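You operate a simulated robot arm through the tools that you are given. There is no shell and no other tool.

You run a simulated two-armed robot. Do the job below in one go: nothing can be reset, and whatever is moved stays where it is left.

TASK
Put one of the cooling modules from the top of the packing bench on the blue bench mat. Fetch the blue-striped tape cartridge and set it on the top of the packing bench. Put the white-striped tape cartridge on the top of the small black flight case. Pick up the cleaning cartridge with one hand, pass it to the other hand and put it on the top of the yellow mat. Put the green carton with orange tape on the free end of the grey shelf of the truss bay. Open the drawer under the cord shelf, put the coupler with a black band from the inside of the drawer under the cord shelf in the inside of the small lidded trunk and shut the shelf again. Put the orange-striped camera card in the inside of the small lidded trunk. Put the flat converter box from the top of the grey desk on the shelf under the cord board. Turn the meter knob to 1310. Pull the grey drawer of the cable table open. Do these in any order.

Only the result counts: the job must be done as asked and must still hold three seconds after the hand-in. Knocking over, shifting, dropping, spilling or breaking anything else fails it.

THE ROBOT
Two 6-joint arms with two-finger grippers on one trunk, on a base that drives. Base frame: it is fixed to the floor where the robot stands at the start and does not move with it; the origin is under the middle of the robot, x ahead of it, y to its left, z up; the surface under the hand at the start is at about z = 760. Lengths are in mm, angles in rad, forces in N, time in s.
The left shoulder is at the start at [30, 178, 938], the right one opposite. With the tool pointing down near the work surface each hand reaches from about 460 to 840 mm from the robot's upright axis, wherever it stands, measured 20 degrees to its own side. Places, roughly: blue bench mat [-1200, 2500, 800]; blue-striped tape cartridge [-1250, 0, 750]; cleaning cartridge [-1250, 0, 750]; cooling module [500, 500, 750]; coupler with a black band (6x3x3 cm) [-1300, -3400, 700]; drawer under the cord shelf [-1300, -3300, 700]; flat converter box [-1000, -500, 750]; free end of the grey shelf of the truss bay (24x24 [-420, -5380, 1140]; green carton with orange tape [-1500, -2500, 750]; grey drawer of the cable table [500, -5100, 700]; inside of the small lidded trunk [700, -2300, 500]; meter knob [-1300, 1000, 900]; orange-striped camera card [-1250, -1500, 750]; shelf under the cord board (92x21 cm) [-1220, -3300, 800]; top of the packing bench [600, 0, 800]; top of the small black flight case [1800, 2300, 1000]; top of the yellow mat (19x19 cm) [760, -800, 760]; white-striped tape cartridge [-1250, 0, 750]. Payload 2.54 kg a hand.
Tool frame (each hand has its own): the origin (TCP) lies between the finger pads and is the grasp point; the fingertips stand 30 mm ahead of it; z points along the fingers, y is the line along which they close. Largest opening 116 mm; the body of the gripper starts 95 mm behind the TCP.
Orientation is that of the tool frame in the base frame, as a unit quaternion [w, x, y, z]. With the fingers straight down and closing along the base's y, the tool's x points along the base's -x, its y along +y and its z along -z.

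THE INTERFACE
- The arms move only by the tool apply_moves. It takes "left_series", "right_series" or both (then of equal length, played together; a hand with none holds still); each is one flat list of numbers, 7 for each row, row after row: the shift along the tool's x, y, z in units of 250 mm (1.0 is 250 mm), then the turn, a rotation vector about the tool's x, y, z in units of 180 degrees (1.0 is 180 degrees), then the closure, from 0 (fully open) to 1 (shut). In form: [tx, ty, tz, ax, ay, az, grip, tx, ty, tz, ax, ay, az, grip, ...]. A call has 1 to 20 rows; each row is the pose to reach, as a shift and turn from the pose commanded when the call began, along the tool's axes at that moment. A call with a number of a shift or a turn outside -1 to 1 is refused whole. Each row takes 0.2 s and may step no farther than 50 mm and 0.15 rad from the row before; otherwise, or with a gripper value out of range, the whole call is refused. Where a pose cannot be reached the arm comes as near as it can. A force on the tool above 40 N (or 10 N above the force at the start of the call, whichever is more), or a blocked arm, ends the call early, and 0.2 s more pass. The fingers move at their own pace (about 153 mm/s each) and stop on an object; they squeeze with about 24 N. The grip force told is the motor's: it shows also when the fingers shut on nothing. Time passes only in rows, and 0.2 s behind the last, so rows that repeat a pose let the fingers close. The reply holds the time, the measured pose of the TCP, the force on the tool along the base axes, the opening and the grip force, in the units named above and with some noise, with the torque about the TCP (base axes, N m) and any sound that the robot's microphone picked up.
- Cameras (640 x 400 px; columns grow to the right, rows downward): "scene" is now at [38.1, -15.6, 1650.4]; the picture's right is [-0.22, -0.98, 0.00], its down [-0.83, 0.18, -0.53] and it looks along [0.52, -0.11, -0.85] (base axes); focal length 260 px, centre (320, 200). "left" rides on the left gripper at [69, 15, -122] in its tool frame; the picture's right is [-0.21, 0.98, 0.00], its down [-0.83, -0.18, -0.53] and it looks along [-0.52, -0.11, 0.85] (tool axes); focal length 251 px, centre (320, 200). "right" rides on the right gripper at [69, -15, -122] in its tool frame; the picture's right is [0.21, 0.98, 0.00], its down [-0.83, 0.18, -0.53] and it looks along [-0.52, 0.11, 0.85] (tool axes); focal length 251 px, centre (320, 200).
- camera(camera): a new picture of that camera. The clock stands still meanwhile.
- slide_trunk(by): slides the trunk up (or, below 0, down) by that many mm; the arms and the scene camera ride with it, the base frame stays. It gives what a move gives, with no picture.
- base_move(legs): drives the robot by 1 to 6 legs, each [ahead, left, turn to the left] in mm, mm and rad, along the robot's own axes; the way and the turn of a leg run together, so that a leg with both is an arc; at most 1500 mm and 3.142 rad a leg. The arms and the cameras ride along, it lands a little off, and it stops where it bumps. It gives what a move gives.
- head_to(pan, tilt): turns the head with the scene camera to pan (to the left, within 2.496 rad either way) and tilt (down, from -0.506 to 1.204), counted from straight ahead of the robot. It gives what a move gives.
- locate(camera, pixels): there is no depth. For up to 12 entries [column, row, z] of the newest picture of that camera ("zoom" is the newest enlarged one), the place [x, y] in the base frame at which the ray of that pixel passes the height z, good to about 3 mm. The clock stands still meanwhile.
- close_up(camera, box): a new picture of the part [left, top, right, bottom] of that camera's present view, enlarged. The clock stands still meanwhile.
- finish_job(): hands the job in; it is judged then, once.

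Unless the task says otherwise, let go and move clear before handing in.

The tools are called after "Request:" as a command line: name --argument value ..., lists and objects as JSON in quotes. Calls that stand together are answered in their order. apply_moves: Moves the arms, as the interface text tells. Its arguments: {"type":"object","properties":{"left_series":{"type":"array"},"right_series":{"type":"array"}},"required":[]} The other tools are called the same way: slide_trunk (by) slides the trunk up or down; base_move (legs) drives the base; head_to (pan, tilt) turns the head that bears the scene camera; camera (camera) takes a picture; locate (camera, pixels) gives the place at which the rays of pixels pass given heights; close_up (camera, box) takes an enlarged picture of a part of a camera's view; finish_job () hands the job in.

At the start:

```text
clock: 0.0
left_position: [522.5, 44.7, 1027.3]
left_tool_rot: [0.001, 0.0, 1.0, 0.0]
left_wrist_force: [0.0, 0.0, 0.4]
left_ft_torque: [0.02, 0.02, 0.0]
left_opening: 116.0
left_grasp_force: 0.0
right_position: [360.8, -313.1, 1029.6]
right_tool_rot: [-0.001, 0.0, 1.0, -0.001]
right_wrist_force: [0.0, -0.4, -0.2]
right_ft_torque: [0.0, -0.03, 0.0]
right_opening: 115.9
right_grasp_force: 0.0
trunk travel left (down, up): [-150.0, 390.0]
robot x, y, heading: [0.8, -0.5, 0.003]
head pan, tilt: [-0.218, 1.012]
```

scene: 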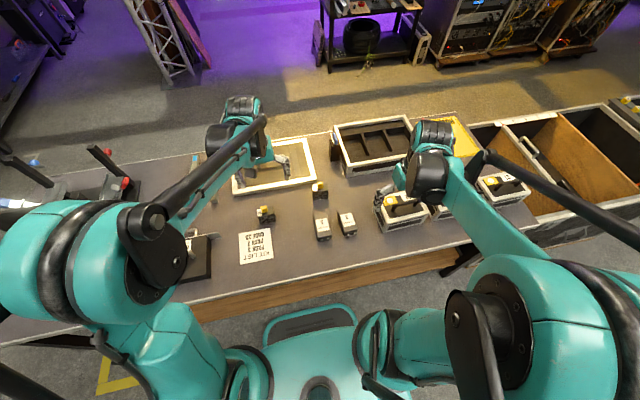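
right: 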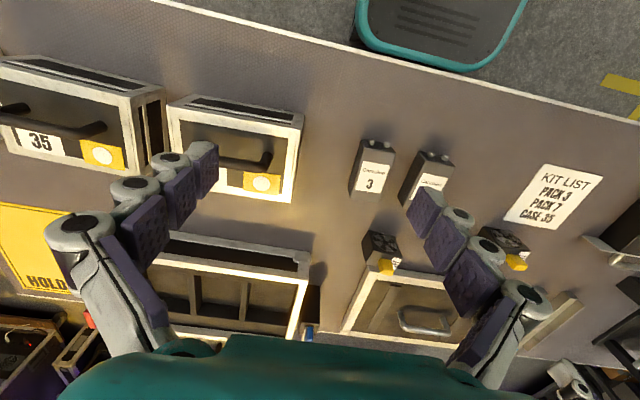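
left: 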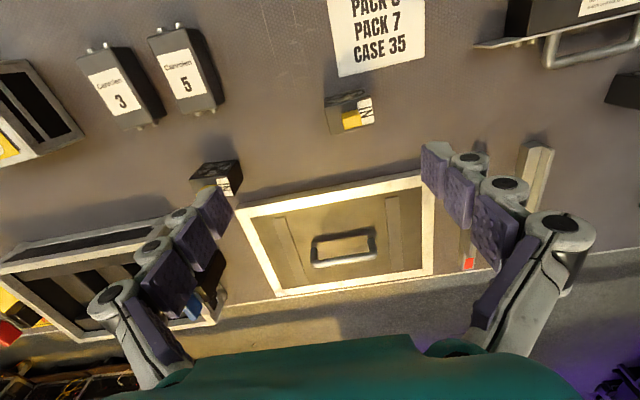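

The first pictures show the packing bench ahead with a kit list, packs 3 and 5, two small black cubes with yellow (pixels 265,214 and 320,188) and some cases. I look around with the head before moving anything.

Request:
close_up --camera "scene" --box '[160, 90, 400, 290]'

Request:
close_up --camera "scene" --box '[320, 90, 640, 290]'

Request:
head_to --pan 0.9 --tilt 0.6

Request:
camera --camera "scene"

Request:
head_to --pan 2.2 --tilt 0.6

Request:
camera --camera "scene"

Request:
head_to --pan -2.4 --tilt 0.6

Request:
camera --camera "scene"

Request:
head_to --pan -1.2 --tilt 0.5

Request:
camera --camera "scene"

```text
2.00 times, centred on (280, 190) of scene
```

zoom: 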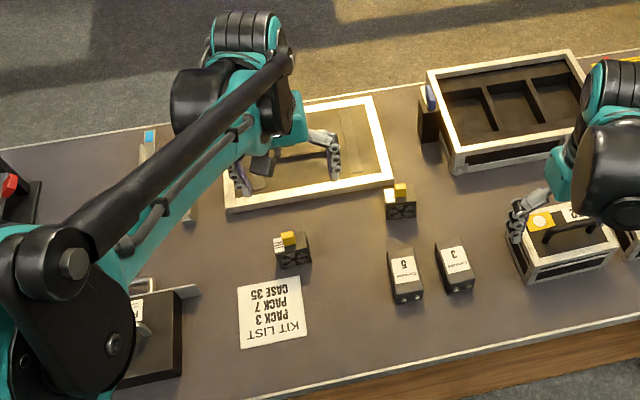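

```text
2.00 times, centred on (480, 190) of scene
```

zoom: 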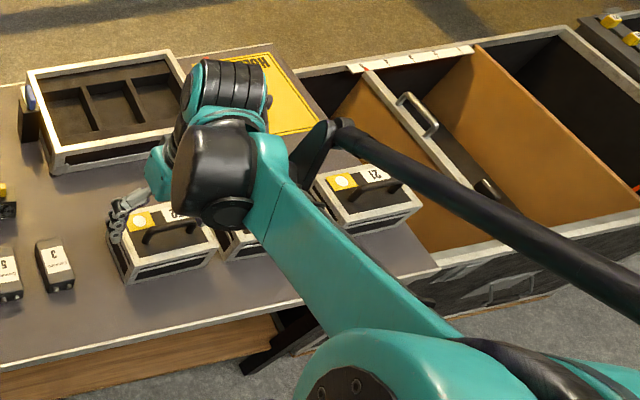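

```text
clock: 1.4
left_position: [520.6, 45.2, 1027.7]
left_tool_rot: [0.0, 0.0, 1.0, 0.0]
left_wrist_force: [-0.5, -0.4, 0.9]
left_ft_torque: [-0.01, 0.04, 0.05]
left_opening: 116.2
left_grasp_force: 0.1
right_position: [360.6, -313.1, 1028.8]
right_tool_rot: [0.0, 0.0, 1.0, 0.0]
right_wrist_force: [-0.3, 0.1, -0.4]
right_ft_torque: [-0.01, 0.02, 0.01]
right_opening: 116.1
right_grasp_force: 0.1
trunk travel left (down, up): [-150.0, 390.0]
robot x, y, heading: [1.5, 0.6, 0.0]
head pan, tilt: [0.901, 0.6]
```

```text
taken
```

scene: 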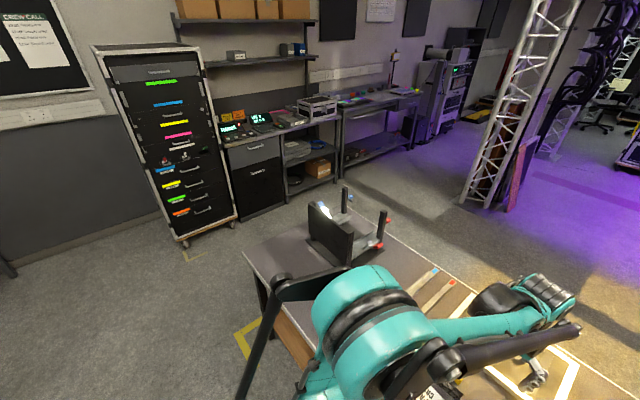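

```text
clock: 2.8
left_position: [520.9, 44.1, 1027.2]
left_tool_rot: [0.0, 0.0, 1.0, 0.0]
left_wrist_force: [-0.2, 0.2, -0.2]
left_ft_torque: [-0.02, 0.02, -0.01]
left_opening: 115.9
left_grasp_force: 0.1
right_position: [360.3, -312.8, 1028.2]
right_tool_rot: [0.0, -0.001, 1.0, 0.0]
right_wrist_force: [-0.3, -0.4, 0.8]
right_ft_torque: [0.0, 0.0, 0.03]
right_opening: 115.8
right_grasp_force: 0.0
trunk travel left (down, up): [-150.0, 390.0]
robot x, y, heading: [-1.1, -0.4, 0.002]
head pan, tilt: [2.201, 0.6]
```

```text
taken
```

scene: 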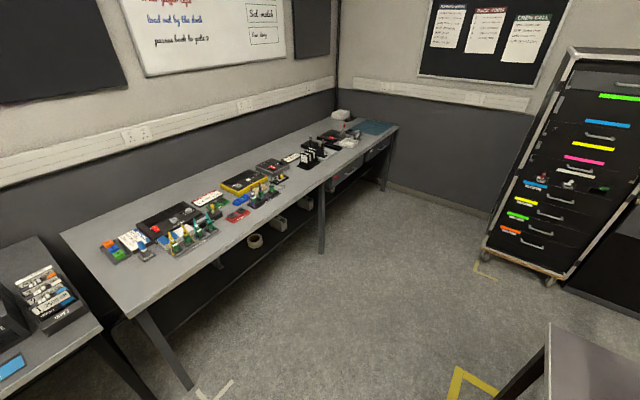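

```text
clock: 6.5
left_position: [521.3, 43.6, 1027.7]
left_tool_rot: [0.001, 0.0, 1.0, 0.0]
left_wrist_force: [0.0, 0.2, -0.8]
left_ft_torque: [-0.02, -0.03, 0.0]
left_opening: 116.0
left_grasp_force: 0.0
right_position: [360.0, -313.4, 1029.2]
right_tool_rot: [-0.001, 0.0, 1.0, 0.001]
right_wrist_force: [-0.4, 0.3, 0.4]
right_ft_torque: [0.0, 0.02, 0.02]
right_opening: 115.9
right_grasp_force: 0.1
trunk travel left (down, up): [-150.0, 390.0]
robot x, y, heading: [-0.1, 0.7, 0.002]
head pan, tilt: [-2.4, 0.6]
```

```text
taken
```

scene: 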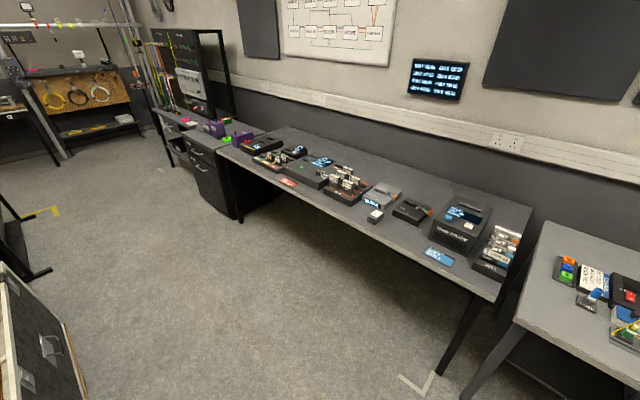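

```text
clock: 7.9
left_position: [521.1, 45.7, 1026.7]
left_tool_rot: [0.0, 0.001, 1.0, 0.0]
left_wrist_force: [0.2, 0.2, 0.9]
left_ft_torque: [0.0, 0.02, -0.01]
left_opening: 116.2
left_grasp_force: 0.1
right_position: [359.9, -312.9, 1030.0]
right_tool_rot: [0.0, 0.0, 1.0, 0.001]
right_wrist_force: [-0.5, -0.1, 0.0]
right_ft_torque: [-0.02, -0.01, 0.01]
right_opening: 115.8
right_grasp_force: 0.1
trunk travel left (down, up): [-150.0, 390.0]
robot x, y, heading: [1.6, 2.4, 0.004]
head pan, tilt: [-1.201, 0.499]
```

```text
taken
```

scene: 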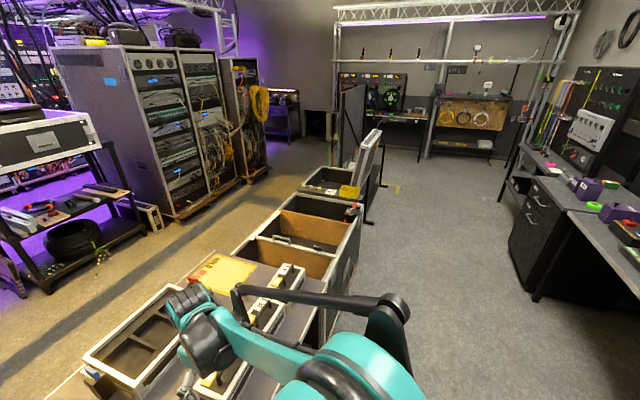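

The room is mapped roughly: packing bench ahead, work benches behind, trunk/truss bay to the right. I aim the head back at the bench to locate the fan modules accurately.

Request:
head_to --pan 0.1 --tilt 1.0

Request:
camera --camera "scene"

Request:
close_up --camera "left" --box '[160, 50, 480, 250]'

Request:
locate --camera "zoom" --pixels '[[64, 257, 760], [150, 221, 760], [332, 165, 760], [425, 149, 760], [400, 0, 760]]'

```text
clock: 9.4
left_position: [521.3, 45.8, 1027.3]
left_tool_rot: [0.0, 0.001, 1.0, 0.0]
left_wrist_force: [0.2, 0.1, -0.5]
left_ft_torque: [0.05, -0.03, -0.01]
left_opening: 116.0
left_grasp_force: 0.1
right_position: [359.7, -314.3, 1028.3]
right_tool_rot: [-0.001, 0.0, 1.0, 0.001]
right_wrist_force: [0.0, -0.4, -0.6]
right_ft_torque: [-0.02, 0.0, -0.01]
right_opening: 115.9
right_grasp_force: 0.1
trunk travel left (down, up): [-150.0, 390.0]
robot x, y, heading: [-1.2, -0.2, 0.001]
head pan, tilt: [0.099, 1.0]
```

```text
taken
```

scene: 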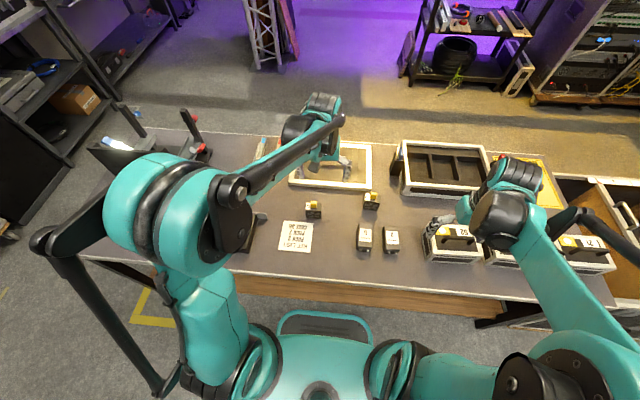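

```text
2.00 times, centred on (320, 150) of left
```

zoom: 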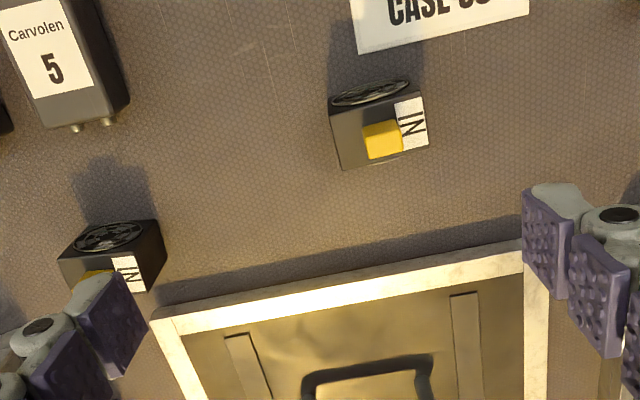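

```text
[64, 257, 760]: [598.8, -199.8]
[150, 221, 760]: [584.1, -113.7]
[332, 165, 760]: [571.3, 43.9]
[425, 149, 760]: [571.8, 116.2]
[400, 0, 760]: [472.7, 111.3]
```

The left zoom shows a cooling module with its top quad at zoom (332,105)-(425,90)-(428,145)-(340,170), fan face toward the robot. I compute its place at several heights.

Request:
locate --camera "zoom" --pixels '[[332, 103, 800], [422, 92, 800], [428, 147, 800], [341, 170, 800], [338, 88, 760], [405, 79, 760], [363, 122, 815], [401, 120, 815], [404, 152, 815], [369, 160, 815]]'

Request:
close_up --camera "scene" --box '[280, 170, 440, 270]'

Request:
locate --camera "zoom" --pixels '[[105, 155, 800], [170, 152, 800], [107, 198, 760], [166, 194, 760], [330, 105, 800], [395, 105, 800], [332, 155, 760], [388, 155, 760]]'

```text
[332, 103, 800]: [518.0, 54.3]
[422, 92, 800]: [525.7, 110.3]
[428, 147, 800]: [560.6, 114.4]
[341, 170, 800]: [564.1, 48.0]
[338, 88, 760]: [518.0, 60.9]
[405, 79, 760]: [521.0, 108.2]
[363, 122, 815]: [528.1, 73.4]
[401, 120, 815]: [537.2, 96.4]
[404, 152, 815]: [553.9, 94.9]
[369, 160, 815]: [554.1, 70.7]
```

```text
4.00 times, centred on (360, 220) of scene
```

zoom: 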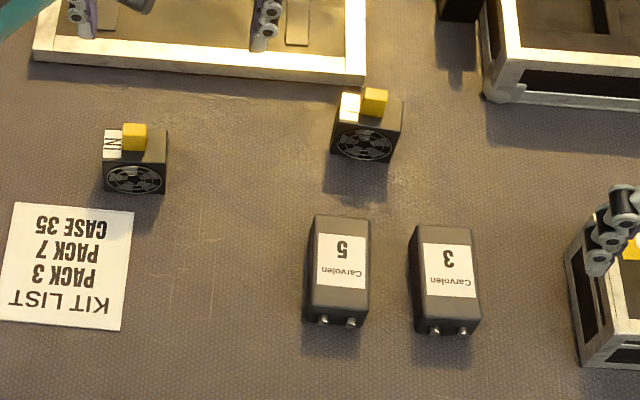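

```text
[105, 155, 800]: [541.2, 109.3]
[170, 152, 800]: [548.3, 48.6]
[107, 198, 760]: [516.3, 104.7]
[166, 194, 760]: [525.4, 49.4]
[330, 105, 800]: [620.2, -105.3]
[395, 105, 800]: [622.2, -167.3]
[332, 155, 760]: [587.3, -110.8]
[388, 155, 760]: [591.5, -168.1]
```

Both views put module 1 at about x 520-560, y 50-107, top near z 810. I bring the left hand down over it with the fingers part-open, then check.

Request:
apply_moves --left_series '[-0.076, 0.136, 0.1, 0, 0, 0, 0.2, -0.076, 0.136, 0.28, 0, 0, 0, 0.2, -0.076, 0.136, 0.46, 0, 0, 0, 0.2, -0.076, 0.136, 0.64, 0, 0, 0, 0.2, -0.076, 0.136, 0.8, 0, 0, 0, 0.2, -0.076, 0.136, 0.8, 0, 0, 0, 0.2]'

Request:
camera --camera "left"

```text
clock: 10.8
left_position: [538.9, 79.7, 828.2]
left_tool_rot: [0.0, 0.0, 1.0, -0.001]
left_wrist_force: [0.2, -0.3, 0.5]
left_ft_torque: [-0.02, 0.0, 0.0]
left_opening: 93.0
left_grasp_force: 0.1
right_position: [359.2, -313.2, 1028.5]
right_tool_rot: [0.001, 0.0, 1.0, 0.0]
right_wrist_force: [1.0, -0.8, 1.0]
right_ft_torque: [-0.01, -0.01, -0.02]
right_opening: 116.4
right_grasp_force: 0.0
trunk travel left (down, up): [-150.0, 390.0]
robot x, y, heading: [0.2, 1.2, 0.001]
head pan, tilt: [0.099, 1.0]
```

```text
taken
```

left: 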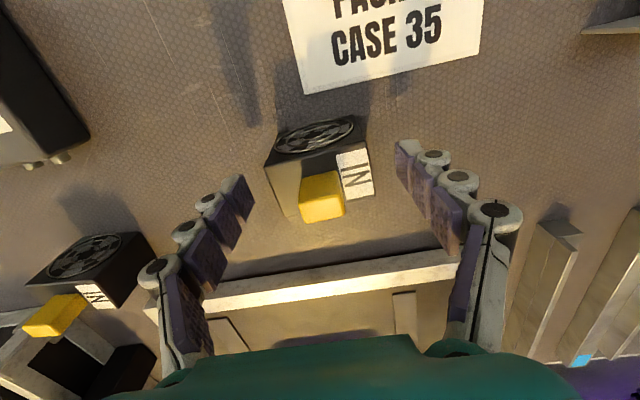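

The module sits centered between the fingertips (pixels 240,190 and 405,155). I go down 32 mm, close and lift.

Request:
apply_moves --left_series '[0, 0, 0.13, 0, 0, 0, 0.2, 0, 0, 0.13, 0, 0, 0, 0.7, 0, 0, 0.13, 0, 0, 0, 0.7, 0, 0, 0.13, 0, 0, 0, 0.7, 0, 0, 0.0, 0, 0, 0, 0.7, 0, 0, -0.15, 0, 0, 0, 0.7]'

Request:
camera --camera "left"

```text
clock: 12.2
left_position: [539.9, 79.4, 865.4]
left_tool_rot: [0.0, -0.001, 1.0, -0.001]
left_wrist_force: [-0.4, 0.9, -1.7]
left_ft_torque: [-0.03, -0.02, 0.0]
left_opening: 59.3
left_grasp_force: 23.8
right_position: [359.7, -313.8, 1028.5]
right_tool_rot: [0.0, 0.001, 1.0, 0.0]
right_wrist_force: [0.4, 0.5, -0.4]
right_ft_torque: [0.01, -0.03, 0.01]
right_opening: 116.0
right_grasp_force: 0.1
trunk travel left (down, up): [-150.0, 390.0]
robot x, y, heading: [-2.2, 0.9, 0.004]
head pan, tilt: [0.099, 1.0]
```

```text
taken
```

left: 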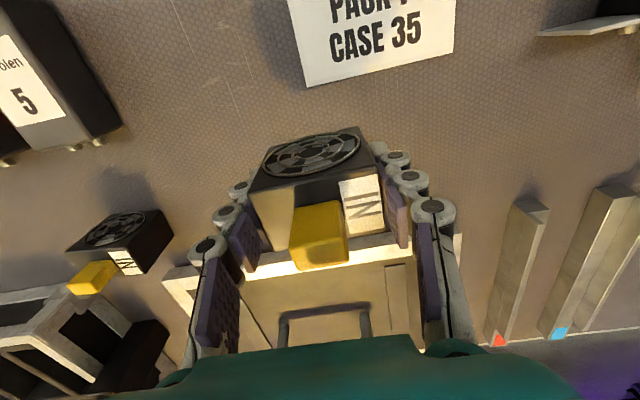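

The module is held (opening 59.3, 24 N). I raise it, back away from the bench, and drive along the aisle toward the blue mat.

Request:
apply_moves --left_series '[0, 0, -0.2, 0, 0, 0, 0.7, 0.1, 0, -0.36, 0, 0, 0, 0.7, 0.2, 0, -0.52, 0, 0, 0, 0.7, 0.28, 0, -0.66, 0, 0, 0, 0.7]'

Request:
base_move --legs '[[-280, 0, 0], [0, 0, 1.571], [1100, 0, 0]]'

Request:
head_to --pan 0.8 --tilt 0.6

Request:
camera --camera "scene"

```text
clock: 13.2
left_position: [469.4, 78.1, 1029.9]
left_tool_rot: [0.0, 0.0, 1.0, 0.001]
left_wrist_force: [0.2, 0.8, -0.7]
left_ft_torque: [0.01, 0.0, 0.0]
left_opening: 59.3
left_grasp_force: 23.9
right_position: [360.5, -313.3, 1029.5]
right_tool_rot: [0.0, 0.0, 1.0, 0.001]
right_wrist_force: [-0.9, -1.1, 0.4]
right_ft_torque: [0.05, 0.03, -0.01]
right_opening: 116.0
right_grasp_force: 0.2
trunk travel left (down, up): [-150.0, 390.0]
robot x, y, heading: [3.0, -2.7, 0.001]
head pan, tilt: [0.099, 1.0]
```

```text
clock: 24.2
left_position: [-373.4, 1578.8, 1028.2]
left_tool_rot: [0.0, 0.71, -0.704, 0.0]
left_wrist_force: [0.6, 1.0, -1.3]
left_ft_torque: [0.01, -0.02, -0.03]
left_opening: 59.2
left_grasp_force: 23.9
right_position: [19.4, 1471.3, 1028.0]
right_tool_rot: [0.0, 0.709, -0.705, 0.0]
right_wrist_force: [0.1, -0.1, -0.5]
right_ft_torque: [-0.03, 0.04, 0.0]
right_opening: 116.2
right_grasp_force: 0.1
trunk travel left (down, up): [-150.0, 390.0]
robot x, y, heading: [-291.7, 1111.6, 1.578]
head pan, tilt: [0.099, 1.0]
```

```text
clock: 25.3
left_position: [-372.7, 1577.8, 1029.9]
left_tool_rot: [0.0, 0.71, -0.705, 0.0]
left_wrist_force: [0.1, -0.1, -1.6]
left_ft_torque: [0.02, 0.0, 0.02]
left_opening: 59.1
left_grasp_force: 23.6
right_position: [19.9, 1471.6, 1028.6]
right_tool_rot: [0.0, 0.709, -0.705, 0.0]
right_wrist_force: [-0.1, 0.4, -0.2]
right_ft_torque: [0.02, -0.03, -0.03]
right_opening: 116.0
right_grasp_force: 0.0
trunk travel left (down, up): [-150.0, 390.0]
robot x, y, heading: [-293.5, 1113.1, 1.578]
head pan, tilt: [0.799, 0.6]
```

```text
taken
```

scene: 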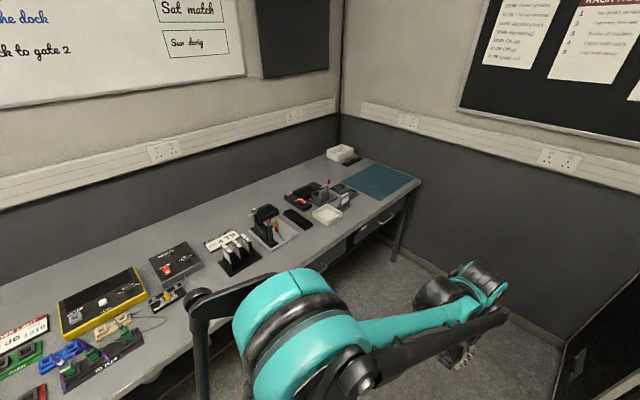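

Request:
locate --camera "scene" --pixels '[[372, 164, 760], [421, 178, 760], [382, 200, 760], [341, 183, 760], [420, 182, 760], [318, 260, 760], [60, 390, 760], [340, 135, 760], [440, 260, 0]]'

Request:
close_up --camera "scene" --box '[240, 120, 440, 245]'

Request:
close_up --camera "scene" --box '[0, 220, 240, 370]'

```text
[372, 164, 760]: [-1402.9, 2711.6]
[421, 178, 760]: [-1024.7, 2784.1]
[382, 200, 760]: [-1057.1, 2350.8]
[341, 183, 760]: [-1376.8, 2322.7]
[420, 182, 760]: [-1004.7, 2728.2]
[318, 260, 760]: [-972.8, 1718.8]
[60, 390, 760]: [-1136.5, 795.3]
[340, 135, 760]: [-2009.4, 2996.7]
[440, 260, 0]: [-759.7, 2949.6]
```

```text
3.20 times, centred on (340, 182) of scene
```

zoom: 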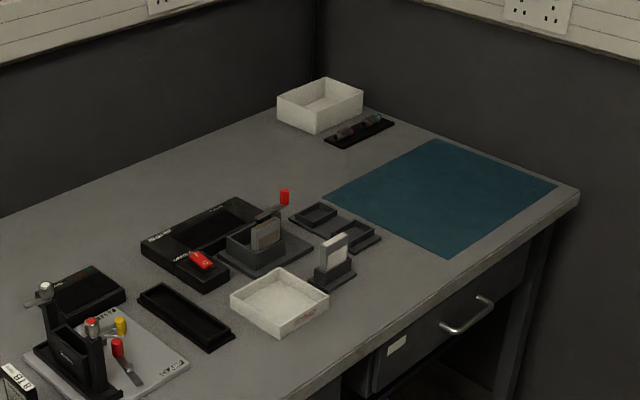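

```text
2.67 times, centred on (120, 295) of scene
```

zoom: 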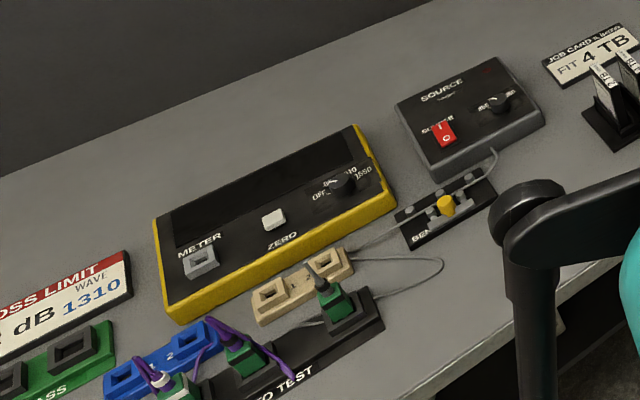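

The mat spans roughly x −1400..−1030, y 2330..2780; bench edge near x −970. I turn to face the bench and sidestep along it to the mat.

Request:
base_move --legs '[[0, 0, 1.564], [0, -1290, 0], [210, 0, 0]]'

Request:
head_to --pan 0.0 --tilt 0.9

Request:
camera --camera "scene"

Request:
camera --camera "left"

```text
clock: 35.6
left_position: [-769.6, 2313.4, 1028.8]
left_tool_rot: [0.0, 1.0, 0.007, -0.001]
left_wrist_force: [0.3, 0.2, -1.1]
left_ft_torque: [-0.03, 0.01, -0.01]
left_opening: 59.4
left_grasp_force: 24.3
right_position: [-664.1, 2702.9, 1029.7]
right_tool_rot: [0.003, 1.0, 0.01, -0.001]
right_wrist_force: [2.6, -17.4, 7.9]
right_ft_torque: [1.58, 0.2, -0.21]
right_opening: 109.9
right_grasp_force: 0.1
trunk travel left (down, up): [-150.0, 390.0]
robot x, y, heading: [-300.5, 2400.6, -3.128]
head pan, tilt: [0.799, 0.6]
stopped in leg 2: the force on the tool passed its limit at 44 N (the readings are from after the stop); the commanded pose is now the measured one
```

```text
clock: 36.8
left_position: [-769.3, 2313.0, 1029.3]
left_tool_rot: [-0.002, 1.0, 0.006, -0.001]
left_wrist_force: [1.0, -0.6, -1.7]
left_ft_torque: [0.01, 0.0, 0.0]
left_opening: 59.0
left_grasp_force: 23.8
right_position: [-664.1, 2703.9, 1030.2]
right_tool_rot: [0.002, 1.0, 0.008, 0.0]
right_wrist_force: [2.7, -21.8, 10.6]
right_ft_torque: [2.11, 0.2, -0.15]
right_opening: 108.6
right_grasp_force: 0.0
trunk travel left (down, up): [-150.0, 390.0]
robot x, y, heading: [-303.8, 2398.8, -3.126]
head pan, tilt: [0.0, 0.901]
```

```text
taken
```

scene: 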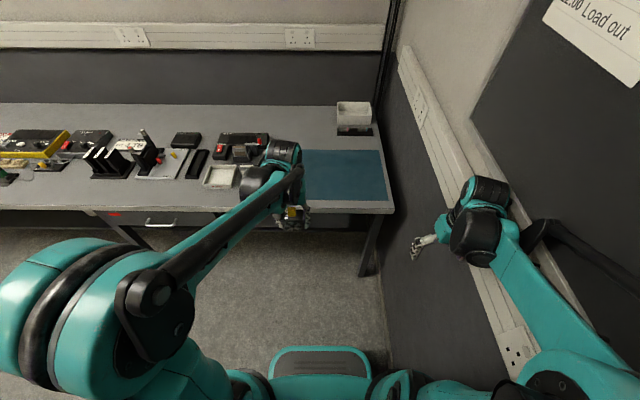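

```text
taken
```

left: 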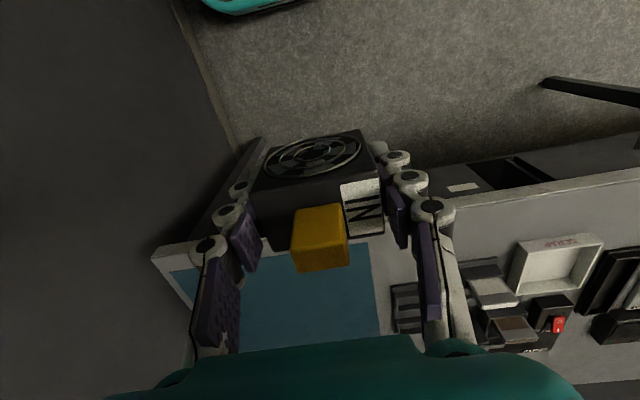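

The right hand touched the side wall (force −20 N along y at pixel 415,245). I step back left by 110 mm, tuck the right hand inward and locate the mat again.

Request:
locate --camera "scene" --pixels '[[304, 150, 760], [381, 150, 760], [305, 200, 760], [388, 200, 760], [355, 210, 760], [394, 213, 760], [383, 150, 760]]'

Request:
base_move --legs '[[0, 110, 0]]'

Request:
apply_moves --right_series '[0, 0.16, 0, 0, 0, 0, 0, 0, 0.32, 0, 0, 0, 0, 0, 0, 0.48, 0, 0, 0, 0, 0, 0, 0.6, 0, 0, 0, 0, 0]'

```text
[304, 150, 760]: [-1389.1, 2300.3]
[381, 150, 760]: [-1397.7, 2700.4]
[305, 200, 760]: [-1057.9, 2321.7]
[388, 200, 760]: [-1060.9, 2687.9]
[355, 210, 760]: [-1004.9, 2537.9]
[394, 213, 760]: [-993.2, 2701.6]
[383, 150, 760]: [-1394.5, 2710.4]
```

```text
clock: 38.0
left_position: [-768.6, 2206.1, 1028.8]
left_tool_rot: [0.0, 1.0, 0.006, 0.0]
left_wrist_force: [-0.2, 0.2, -1.2]
left_ft_torque: [0.03, -0.02, 0.01]
left_opening: 59.1
left_grasp_force: 23.8
right_position: [-663.2, 2595.8, 1029.1]
right_tool_rot: [0.004, 1.0, 0.01, -0.001]
right_wrist_force: [-0.1, -0.4, 0.2]
right_ft_torque: [0.05, 0.02, 0.01]
right_opening: 116.2
right_grasp_force: 0.1
trunk travel left (down, up): [-150.0, 390.0]
robot x, y, heading: [-301.4, 2292.5, -3.127]
head pan, tilt: [0.0, 0.901]
```

```text
clock: 39.0
left_position: [-768.7, 2206.9, 1029.5]
left_tool_rot: [0.0, 1.0, 0.006, 0.0]
left_wrist_force: [0.8, 0.6, -2.0]
left_ft_torque: [0.03, -0.02, -0.02]
left_opening: 59.5
left_grasp_force: 24.6
right_position: [-660.4, 2446.5, 1031.1]
right_tool_rot: [0.003, 1.0, 0.008, 0.0]
right_wrist_force: [0.2, 0.2, -0.5]
right_ft_torque: [0.04, -0.02, 0.02]
right_opening: 115.8
right_grasp_force: 0.1
trunk travel left (down, up): [-150.0, 390.0]
robot x, y, heading: [-300.8, 2289.4, -3.125]
head pan, tilt: [0.0, 0.901]
```

The mat is x −1395..−1055, y 2305..2700. I return the right hand outward (now clear of the wall), drive ahead 240 mm and lower the module onto the mat.

Request:
apply_moves --right_series '[0, -0.16, 0, 0, 0, 0, 0, 0, -0.32, 0, 0, 0, 0, 0, 0, -0.48, 0, 0, 0, 0, 0, 0, -0.6, 0, 0, 0, 0, 0]'

Request:
base_move --legs '[[240, 0, 0]]'

Request:
apply_moves --left_series '[-0.14, -0.14, 0, 0, 0, 0, 0.7, -0.28, -0.28, 0, 0, 0, 0, 0.7, -0.42, -0.42, 0, 0, 0, 0, 0.7, -0.53, -0.56, 0, 0, 0, 0, 0.7, -0.64, -0.7, 0, 0, 0, 0, 0.7, -0.64, -0.8, 0.1, 0, 0, 0, 0.7, -0.64, -0.8, 0.28, 0, 0, 0, 0.7, -0.64, -0.8, 0.46, 0, 0, 0, 0.7, -0.64, -0.8, 0.6, 0, 0, 0, 0.7]'

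Request:
camera --camera "left"

```text
clock: 40.0
left_position: [-768.3, 2207.4, 1029.9]
left_tool_rot: [0.0, 1.0, 0.007, 0.0]
left_wrist_force: [0.1, 0.2, -2.6]
left_ft_torque: [-0.01, -0.01, 0.03]
left_opening: 59.1
left_grasp_force: 24.3
right_position: [-664.9, 2597.6, 1029.5]
right_tool_rot: [0.003, 1.0, 0.01, 0.0]
right_wrist_force: [0.2, 0.1, -0.1]
right_ft_torque: [-0.01, 0.01, 0.01]
right_opening: 116.0
right_grasp_force: 0.1
trunk travel left (down, up): [-150.0, 390.0]
robot x, y, heading: [-298.2, 2288.9, -3.128]
head pan, tilt: [0.0, 0.901]
```

```text
clock: 41.7
left_position: [-1008.5, 2201.3, 1028.9]
left_tool_rot: [-0.001, 1.0, 0.008, 0.001]
left_wrist_force: [-0.8, 0.3, -1.4]
left_ft_torque: [0.0, -0.04, -0.01]
left_opening: 59.0
left_grasp_force: 24.2
right_position: [-904.8, 2591.4, 1028.2]
right_tool_rot: [0.003, 1.0, 0.01, 0.001]
right_wrist_force: [0.0, -0.1, 1.0]
right_ft_torque: [0.03, -0.06, 0.01]
right_opening: 116.4
right_grasp_force: 0.0
trunk travel left (down, up): [-150.0, 390.0]
robot x, y, heading: [-539.8, 2289.4, -3.125]
head pan, tilt: [0.0, 0.901]
```

```text
clock: 43.7
left_position: [-1173.1, 2399.5, 878.4]
left_tool_rot: [0.0, 1.0, 0.008, 0.0]
left_wrist_force: [0.9, -0.3, -2.2]
left_ft_torque: [0.02, 0.0, -0.01]
left_opening: 59.0
left_grasp_force: 23.5
right_position: [-904.0, 2593.0, 1029.0]
right_tool_rot: [0.003, 1.0, 0.01, 0.0]
right_wrist_force: [0.1, 0.1, 0.8]
right_ft_torque: [0.04, 0.02, 0.04]
right_opening: 115.8
right_grasp_force: 0.0
trunk travel left (down, up): [-150.0, 390.0]
robot x, y, heading: [-539.4, 2289.7, -3.127]
head pan, tilt: [0.0, 0.901]
```

```text
taken
```

left: 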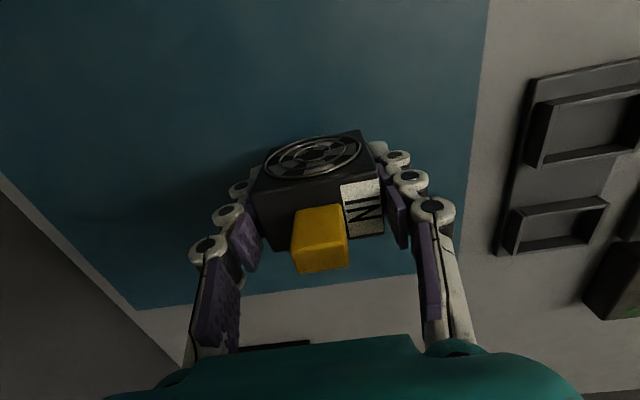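

The module is over the mat, somewhat near the mat's side edge (pixel column ~470). I shift 40 mm further in, lower to the mat, release and rise.

Request:
apply_moves --left_series '[0, -0.16, 0.0, 0, 0, 0, 0.7, 0, -0.16, 0.15, 0, 0, 0, 0.7, 0, -0.16, 0.26, 0, 0, 0, 0.7, 0, -0.16, 0.312, 0, 0, 0, 0.7, 0, -0.16, 0.312, 0, 0, 0, 0.7]'

```text
clock: 44.5
left_position: [-1170.4, 2438.4, 828.7]
left_tool_rot: [0.0, 1.0, 0.008, -0.001]
left_wrist_force: [10.9, -3.1, 27.6]
left_ft_torque: [0.05, -0.19, 0.0]
left_opening: 59.3
left_grasp_force: 24.4
right_position: [-901.8, 2591.0, 1029.4]
right_tool_rot: [0.003, 1.0, 0.01, 0.0]
right_wrist_force: [-0.7, 0.1, 0.2]
right_ft_torque: [-0.01, -0.04, 0.03]
right_opening: 115.7
right_grasp_force: 0.1
trunk travel left (down, up): [-150.0, 390.0]
robot x, y, heading: [-534.8, 2286.1, -3.121]
head pan, tilt: [0.0, 0.901]
stopped in row 3 (left hand): the force on the tool passed its limit at 94 N (the readings are from after the stop); the commanded pose is now the measured one
```

Contact came at TCP 828.7, so the mat surface is near z 793, not 760. I ease up a little, open the fingers and rise.

Request:
apply_moves --left_series '[0, 0, -0.004, 0, 0, 0, 0.7, 0, 0, -0.004, 0, 0, 0, 0.3, 0, 0, -0.004, 0, 0, 0, 0.25, 0, 0, -0.1, 0, 0, 0, 0.25, 0, 0, -0.3, 0, 0, 0, 0.25, 0, 0, -0.5, 0, 0, 0, 0.25, 0, 0, -0.7, 0, 0, 0, 0.25, 0, 0, -0.8, 0, 0, 0, 0.25]'

Request:
camera --camera "left"

Request:
camera --camera "scene"

```text
clock: 46.3
left_position: [-1172.8, 2441.0, 1025.3]
left_tool_rot: [0.001, 1.0, 0.009, -0.002]
left_wrist_force: [-0.1, 0.1, -0.4]
left_ft_torque: [0.02, 0.01, -0.02]
left_opening: 87.0
left_grasp_force: 0.3
right_position: [-904.1, 2591.3, 1028.8]
right_tool_rot: [0.002, 1.0, 0.01, 0.0]
right_wrist_force: [0.0, -0.1, 0.0]
right_ft_torque: [-0.04, -0.04, 0.01]
right_opening: 116.2
right_grasp_force: 0.0
trunk travel left (down, up): [-150.0, 390.0]
robot x, y, heading: [-537.8, 2288.7, -3.123]
head pan, tilt: [0.0, 0.901]
```

```text
taken
```

left: 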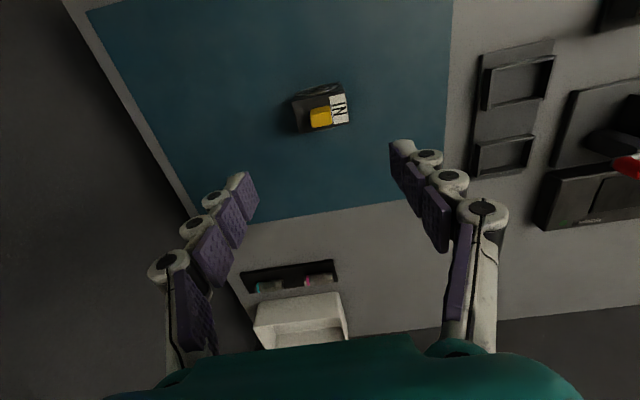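

```text
taken
```

scene: 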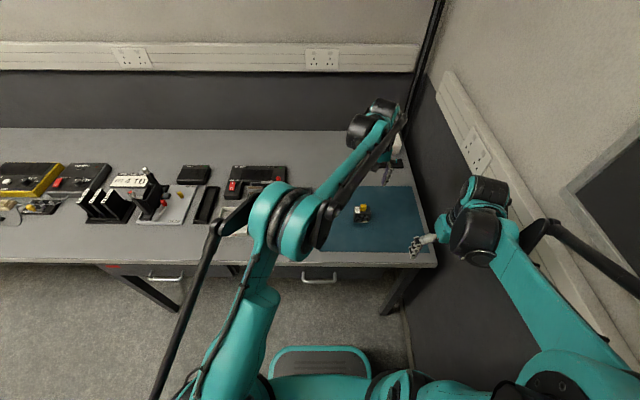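

The module stands on the mat (pixel 321,112 in left view). Next is the meter knob: I retract the left hand, back off and sidestep to the meter.

Request:
apply_moves --left_series '[0.13, 0.13, 0, 0, 0, 0, 0.25, 0.26, 0.26, 0, 0, 0, 0, 0.25, 0.39, 0.39, 0, 0, 0, 0, 0.25, 0.5, 0.53, 0, 0, 0, 0, 0.25, 0.6, 0.68, 0, 0, 0, 0, 0.25, 0.66, 0.84, 0, 0, 0, 0, 0.25, 0.66, 0.96, 0, 0, 0, 0, 0.25]'

Request:
base_move --legs '[[-100, 0, -0.018], [0, 1150, 0]]'

Request:
head_to --pan 0.0 --tilt 0.8

Request:
camera --camera "scene"

Request:
camera --camera "left"

```text
clock: 47.9
left_position: [-1002.1, 2203.4, 1025.0]
left_tool_rot: [0.0, 1.0, 0.01, 0.0]
left_wrist_force: [0.5, 0.1, 0.3]
left_ft_torque: [0.01, 0.0, 0.03]
left_opening: 87.1
left_grasp_force: 0.1
right_position: [-904.8, 2591.9, 1028.8]
right_tool_rot: [0.003, 1.0, 0.011, 0.0]
right_wrist_force: [0.4, -0.7, -0.4]
right_ft_torque: [0.01, 0.03, 0.01]
right_opening: 116.2
right_grasp_force: 0.0
trunk travel left (down, up): [-150.0, 390.0]
robot x, y, heading: [-540.9, 2289.6, -3.129]
head pan, tilt: [0.0, 0.901]
```

```text
clock: 54.5
left_position: [-909.7, 1069.7, 1025.2]
left_tool_rot: [0.0, 1.0, -0.002, -0.001]
left_wrist_force: [-0.5, 0.1, 0.2]
left_ft_torque: [0.0, 0.01, -0.01]
left_opening: 86.6
left_grasp_force: 0.0
right_position: [-803.0, 1455.4, 1028.9]
right_tool_rot: [0.002, 1.0, 0.0, 0.001]
right_wrist_force: [0.1, -1.2, 0.2]
right_ft_torque: [0.02, 0.0, -0.03]
right_opening: 116.2
right_grasp_force: 0.0
trunk travel left (down, up): [-150.0, 390.0]
robot x, y, heading: [-442.8, 1143.2, 3.136]
head pan, tilt: [0.0, 0.901]
```

```text
clock: 55.2
left_position: [-909.5, 1069.5, 1024.2]
left_tool_rot: [0.0, 1.0, -0.002, 0.0]
left_wrist_force: [-0.3, -0.5, -0.5]
left_ft_torque: [0.0, -0.01, -0.01]
left_opening: 87.0
left_grasp_force: 0.0
right_position: [-802.0, 1454.9, 1029.4]
right_tool_rot: [0.002, 1.0, 0.0, 0.0]
right_wrist_force: [0.2, -0.1, -0.4]
right_ft_torque: [0.03, -0.02, 0.0]
right_opening: 115.8
right_grasp_force: 0.1
trunk travel left (down, up): [-150.0, 390.0]
robot x, y, heading: [-445.1, 1144.9, 3.138]
head pan, tilt: [0.0, 0.799]
```

```text
taken
```

scene: 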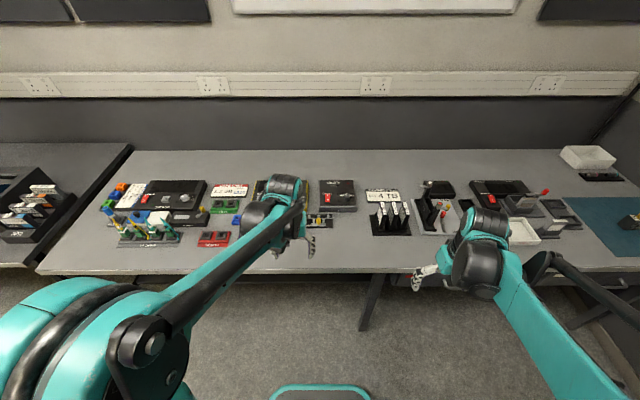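

```text
taken
```

left: 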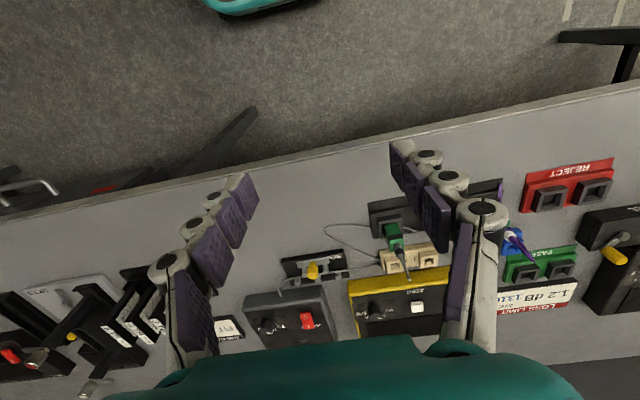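

The yellow meter is visible in the left view with its knob near (374,311). I zoom in there and locate it.

Request:
close_up --camera "left" --box '[240, 240, 480, 340]'

Request:
locate --camera "left" --pixels '[[374, 311, 790], [374, 311, 830], [374, 311, 850], [416, 307, 830], [351, 284, 790], [447, 270, 790]]'

```text
2.67 times, centred on (360, 290) of left
```

zoom: 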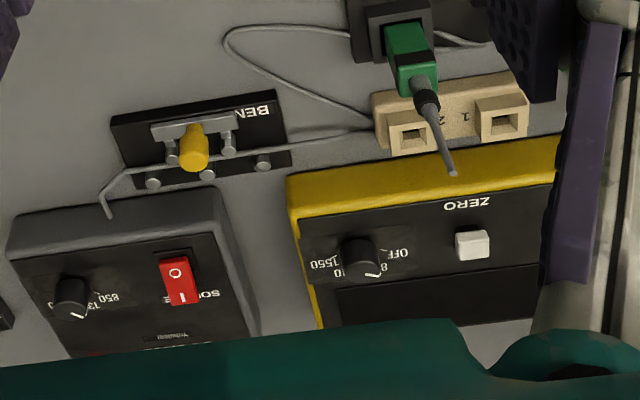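

```text
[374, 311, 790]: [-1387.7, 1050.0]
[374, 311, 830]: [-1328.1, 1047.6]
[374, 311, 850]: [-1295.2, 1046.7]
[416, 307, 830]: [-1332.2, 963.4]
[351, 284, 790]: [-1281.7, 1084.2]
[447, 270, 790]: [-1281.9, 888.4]
```

The knob sits near (−1310, 1048) with labels OFF/850/1310/1550 around it. I drive 155 mm closer and put the left camera right over it for a clear reading.

Request:
base_move --legs '[[155, 0, 0]]'

Request:
apply_moves --left_series '[-0.15, 0.08, 0, 0, 0, 0, 0.25, -0.3, 0.08, 0, 0, 0, 0, 0.25, -0.45, 0.08, 0, 0, 0, 0, 0.25, -0.56, 0.08, 0, 0, 0, 0, 0.25]'

Request:
camera --camera "left"

Request:
close_up --camera "left" --box '[240, 150, 400, 250]'

```text
clock: 56.6
left_position: [-1065.7, 1070.1, 1024.2]
left_tool_rot: [-0.001, 1.0, -0.002, 0.0]
left_wrist_force: [-0.1, -1.0, -0.2]
left_ft_torque: [-0.01, -0.03, 0.01]
left_opening: 87.2
left_grasp_force: 0.0
right_position: [-957.3, 1458.0, 1029.5]
right_tool_rot: [0.004, 1.0, 0.0, 0.001]
right_wrist_force: [-0.2, -0.4, -1.4]
right_ft_torque: [0.0, -0.09, -0.02]
right_opening: 115.9
right_grasp_force: 0.0
trunk travel left (down, up): [-150.0, 390.0]
robot x, y, heading: [-600.1, 1143.1, 3.136]
head pan, tilt: [0.0, 0.799]
```

```text
clock: 57.6
left_position: [-1205.4, 1050.7, 1026.0]
left_tool_rot: [0.0, 1.0, -0.001, -0.002]
left_wrist_force: [-0.1, -0.1, -0.6]
left_ft_torque: [-0.02, -0.03, -0.01]
left_opening: 87.1
left_grasp_force: 0.1
right_position: [-957.2, 1456.0, 1029.5]
right_tool_rot: [0.003, 1.0, 0.0, 0.0]
right_wrist_force: [-1.1, 0.5, 0.2]
right_ft_torque: [0.0, -0.02, -0.03]
right_opening: 116.0
right_grasp_force: 0.0
trunk travel left (down, up): [-150.0, 390.0]
robot x, y, heading: [-596.3, 1142.4, 3.139]
head pan, tilt: [0.0, 0.799]
```

```text
taken
```

left: 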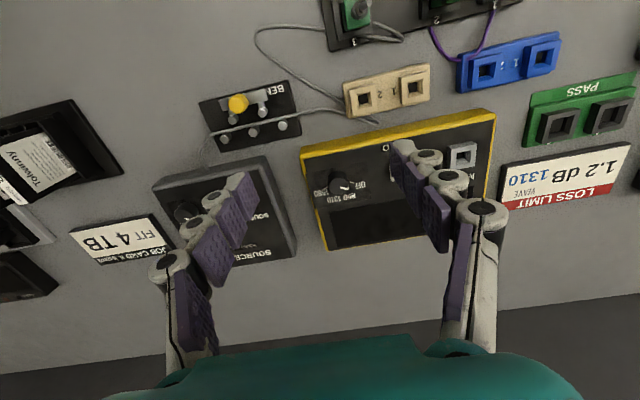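

```text
4.00 times, centred on (320, 200) of left
```

zoom: 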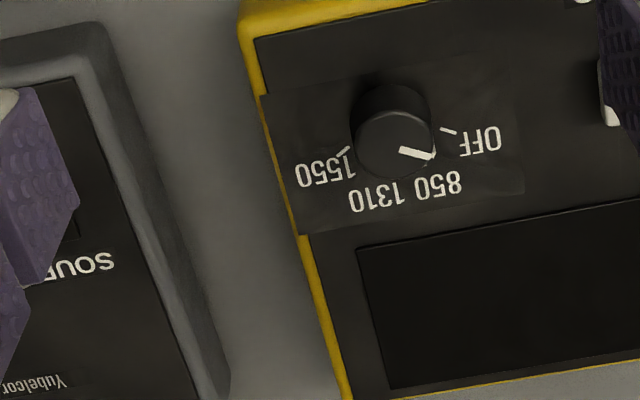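

The pointer stands at 850 (zoom 418,153) and 1310 lies next, clockwise-from-image. I triangulate the knob height and the mark directions.

Request:
locate --camera "zoom" --pixels '[[392, 145, 830], [392, 145, 850], [392, 145, 870], [392, 110, 830], [392, 110, 850], [448, 131, 840], [344, 151, 840], [437, 185, 840], [377, 198, 840], [430, 157, 860], [402, 150, 860], [392, 145, 860]]'

```text
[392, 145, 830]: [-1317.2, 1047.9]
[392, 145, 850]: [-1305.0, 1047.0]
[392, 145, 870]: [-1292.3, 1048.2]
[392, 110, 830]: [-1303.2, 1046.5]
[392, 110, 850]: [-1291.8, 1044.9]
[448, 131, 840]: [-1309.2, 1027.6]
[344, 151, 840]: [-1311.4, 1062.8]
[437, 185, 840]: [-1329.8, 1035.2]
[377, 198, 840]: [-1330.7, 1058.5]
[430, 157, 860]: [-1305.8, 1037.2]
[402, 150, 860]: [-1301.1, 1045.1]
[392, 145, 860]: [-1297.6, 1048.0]
```

Triangulation puts the knob axis at (−1310, 1047), top z ≈ 841, panel ≈ 820; pointer is at OFF, 1310 is about 80° clockwise from above. I pre-rotate the hand −40°, hover over the knob and check.

Request:
apply_moves --left_series '[-0.1, 0.003, 0, 0, 0, -0.044, 0.45, -0.2, 0.006, 0.05, 0, 0, -0.088, 0.45, -0.3, 0.01, 0.1, 0, 0, -0.132, 0.45, -0.42, 0.013, 0.15, 0, 0, -0.176, 0.45, -0.42, 0.013, 0.3, 0, 0, -0.222, 0.45, -0.42, 0.013, 0.46, 0, 0, -0.222, 0.45, -0.42, 0.013, 0.544, 0, 0, -0.222, 0.45, -0.42, 0.013, 0.544, 0, 0, -0.222, 0.45]'

Request:
camera --camera "left"

```text
clock: 59.4
left_position: [-1309.3, 1047.7, 888.9]
left_tool_rot: [0.0, 0.941, 0.339, -0.001]
left_wrist_force: [0.0, 0.5, -0.1]
left_ft_torque: [0.01, 0.02, -0.02]
left_opening: 63.7
left_grasp_force: 0.0
right_position: [-955.8, 1456.7, 1028.5]
right_tool_rot: [0.003, 1.0, 0.0, 0.0]
right_wrist_force: [0.3, -0.3, 0.0]
right_ft_torque: [-0.01, -0.02, 0.01]
right_opening: 115.9
right_grasp_force: 0.0
trunk travel left (down, up): [-150.0, 390.0]
robot x, y, heading: [-593.1, 1143.3, 3.137]
head pan, tilt: [0.0, 0.799]
```

```text
taken
```

left: 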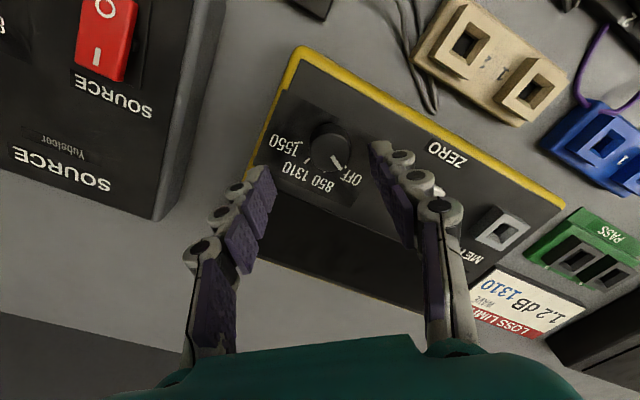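

The knob shows at (330,148) between the tips. I check its lateral place from this near view before descending.

Request:
close_up --camera "left" --box '[240, 90, 400, 190]'

Request:
locate --camera "zoom" --pixels '[[350, 238, 841], [350, 238, 836], [352, 170, 820], [400, 262, 841]]'

```text
4.00 times, centred on (320, 140) of left
```

zoom: 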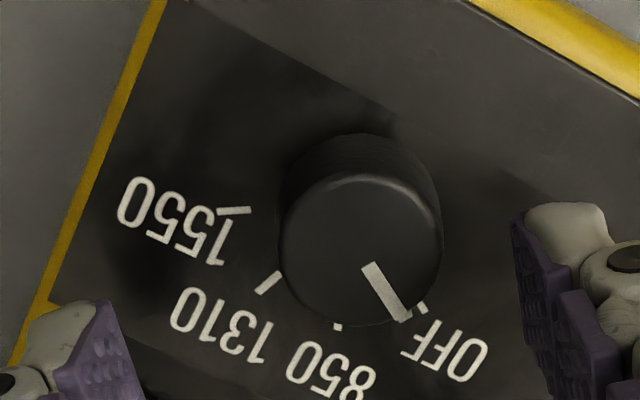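

```text
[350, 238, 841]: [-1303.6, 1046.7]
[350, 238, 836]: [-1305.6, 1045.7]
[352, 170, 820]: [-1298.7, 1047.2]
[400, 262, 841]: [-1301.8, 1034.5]
```

I refine with the ellipse centre (362,250) and the tick marks at panel height.

Request:
locate --camera "zoom" --pixels '[[362, 250, 841], [362, 250, 836], [420, 307, 820], [337, 326, 820], [268, 283, 820], [233, 210, 820], [372, 268, 841], [405, 318, 841], [283, 240, 841], [442, 250, 841], [362, 327, 841], [362, 173, 841]]'

```text
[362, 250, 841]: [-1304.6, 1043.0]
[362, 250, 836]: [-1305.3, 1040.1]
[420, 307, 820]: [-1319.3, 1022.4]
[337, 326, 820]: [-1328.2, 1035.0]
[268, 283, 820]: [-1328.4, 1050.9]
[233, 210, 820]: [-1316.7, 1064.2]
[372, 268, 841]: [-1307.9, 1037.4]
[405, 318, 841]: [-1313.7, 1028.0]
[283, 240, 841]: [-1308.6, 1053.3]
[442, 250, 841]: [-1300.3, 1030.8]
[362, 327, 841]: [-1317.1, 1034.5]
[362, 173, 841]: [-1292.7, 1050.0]
```

The tick circle gives a knob centre of about (−1304.5, 1043.5), so I correct a few mm, descend to tip height 826 and close on the knob.

Request:
apply_moves --left_series '[0.0065, 0.023, 0, 0, 0, 0, 0.45, 0.0065, 0.023, 0.07, 0, 0, 0, 0.45, 0.0065, 0.023, 0.136, 0, 0, 0, 0.45, 0.0065, 0.023, 0.136, 0, 0, 0, 0.95, 0.0065, 0.023, 0.136, 0, 0, 0, 0.95, 0.0065, 0.023, 0.136, 0, 0, 0, 0.95]'

Request:
camera --camera "left"

```text
clock: 60.1
left_position: [-1302.3, 1042.2, 870.5]
left_tool_rot: [-0.001, 0.94, 0.34, -0.004]
left_wrist_force: [3.4, -3.9, 46.8]
left_ft_torque: [-0.31, -0.46, 0.06]
left_opening: 27.2
left_grasp_force: 31.8
right_position: [-951.8, 1455.8, 1032.0]
right_tool_rot: [0.003, 1.0, 0.001, -0.001]
right_wrist_force: [0.1, 0.3, 0.0]
right_ft_torque: [0.02, 0.0, 0.0]
right_opening: 115.9
right_grasp_force: 0.0
trunk travel left (down, up): [-150.0, 390.0]
robot x, y, heading: [-596.1, 1144.1, 3.136]
head pan, tilt: [0.0, 0.799]
stopped in row 3 (left hand): the force on the tool passed its limit at 58 N (the readings are from after the stop); the commanded pose is now the measured one
```

```text
taken
```

left: 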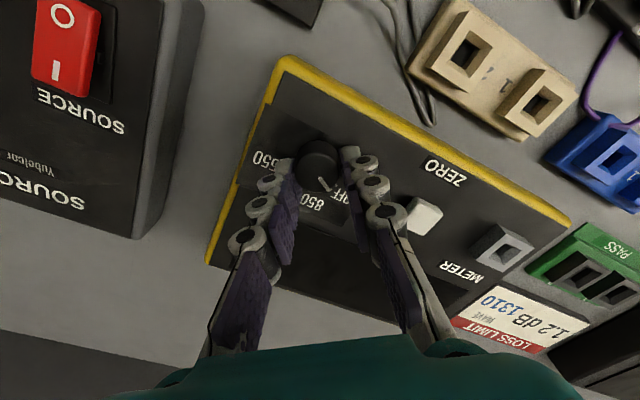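

The hand stopped on the panel at TCP 870 with the fingers already on something 27 mm wide. I zoom in to see whether they flank the knob.

Request:
close_up --camera "left" --box '[240, 110, 400, 210]'

```text
4.00 times, centred on (320, 160) of left
```

zoom: 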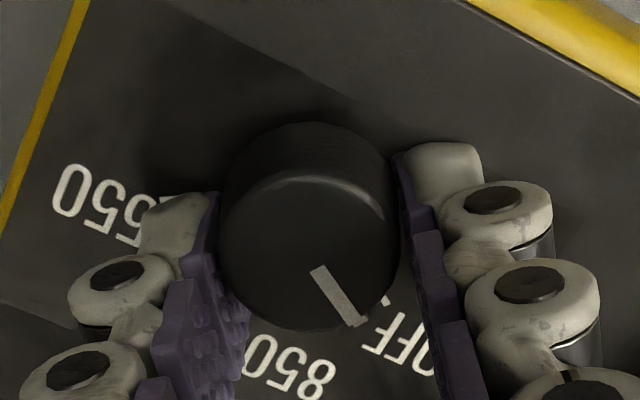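

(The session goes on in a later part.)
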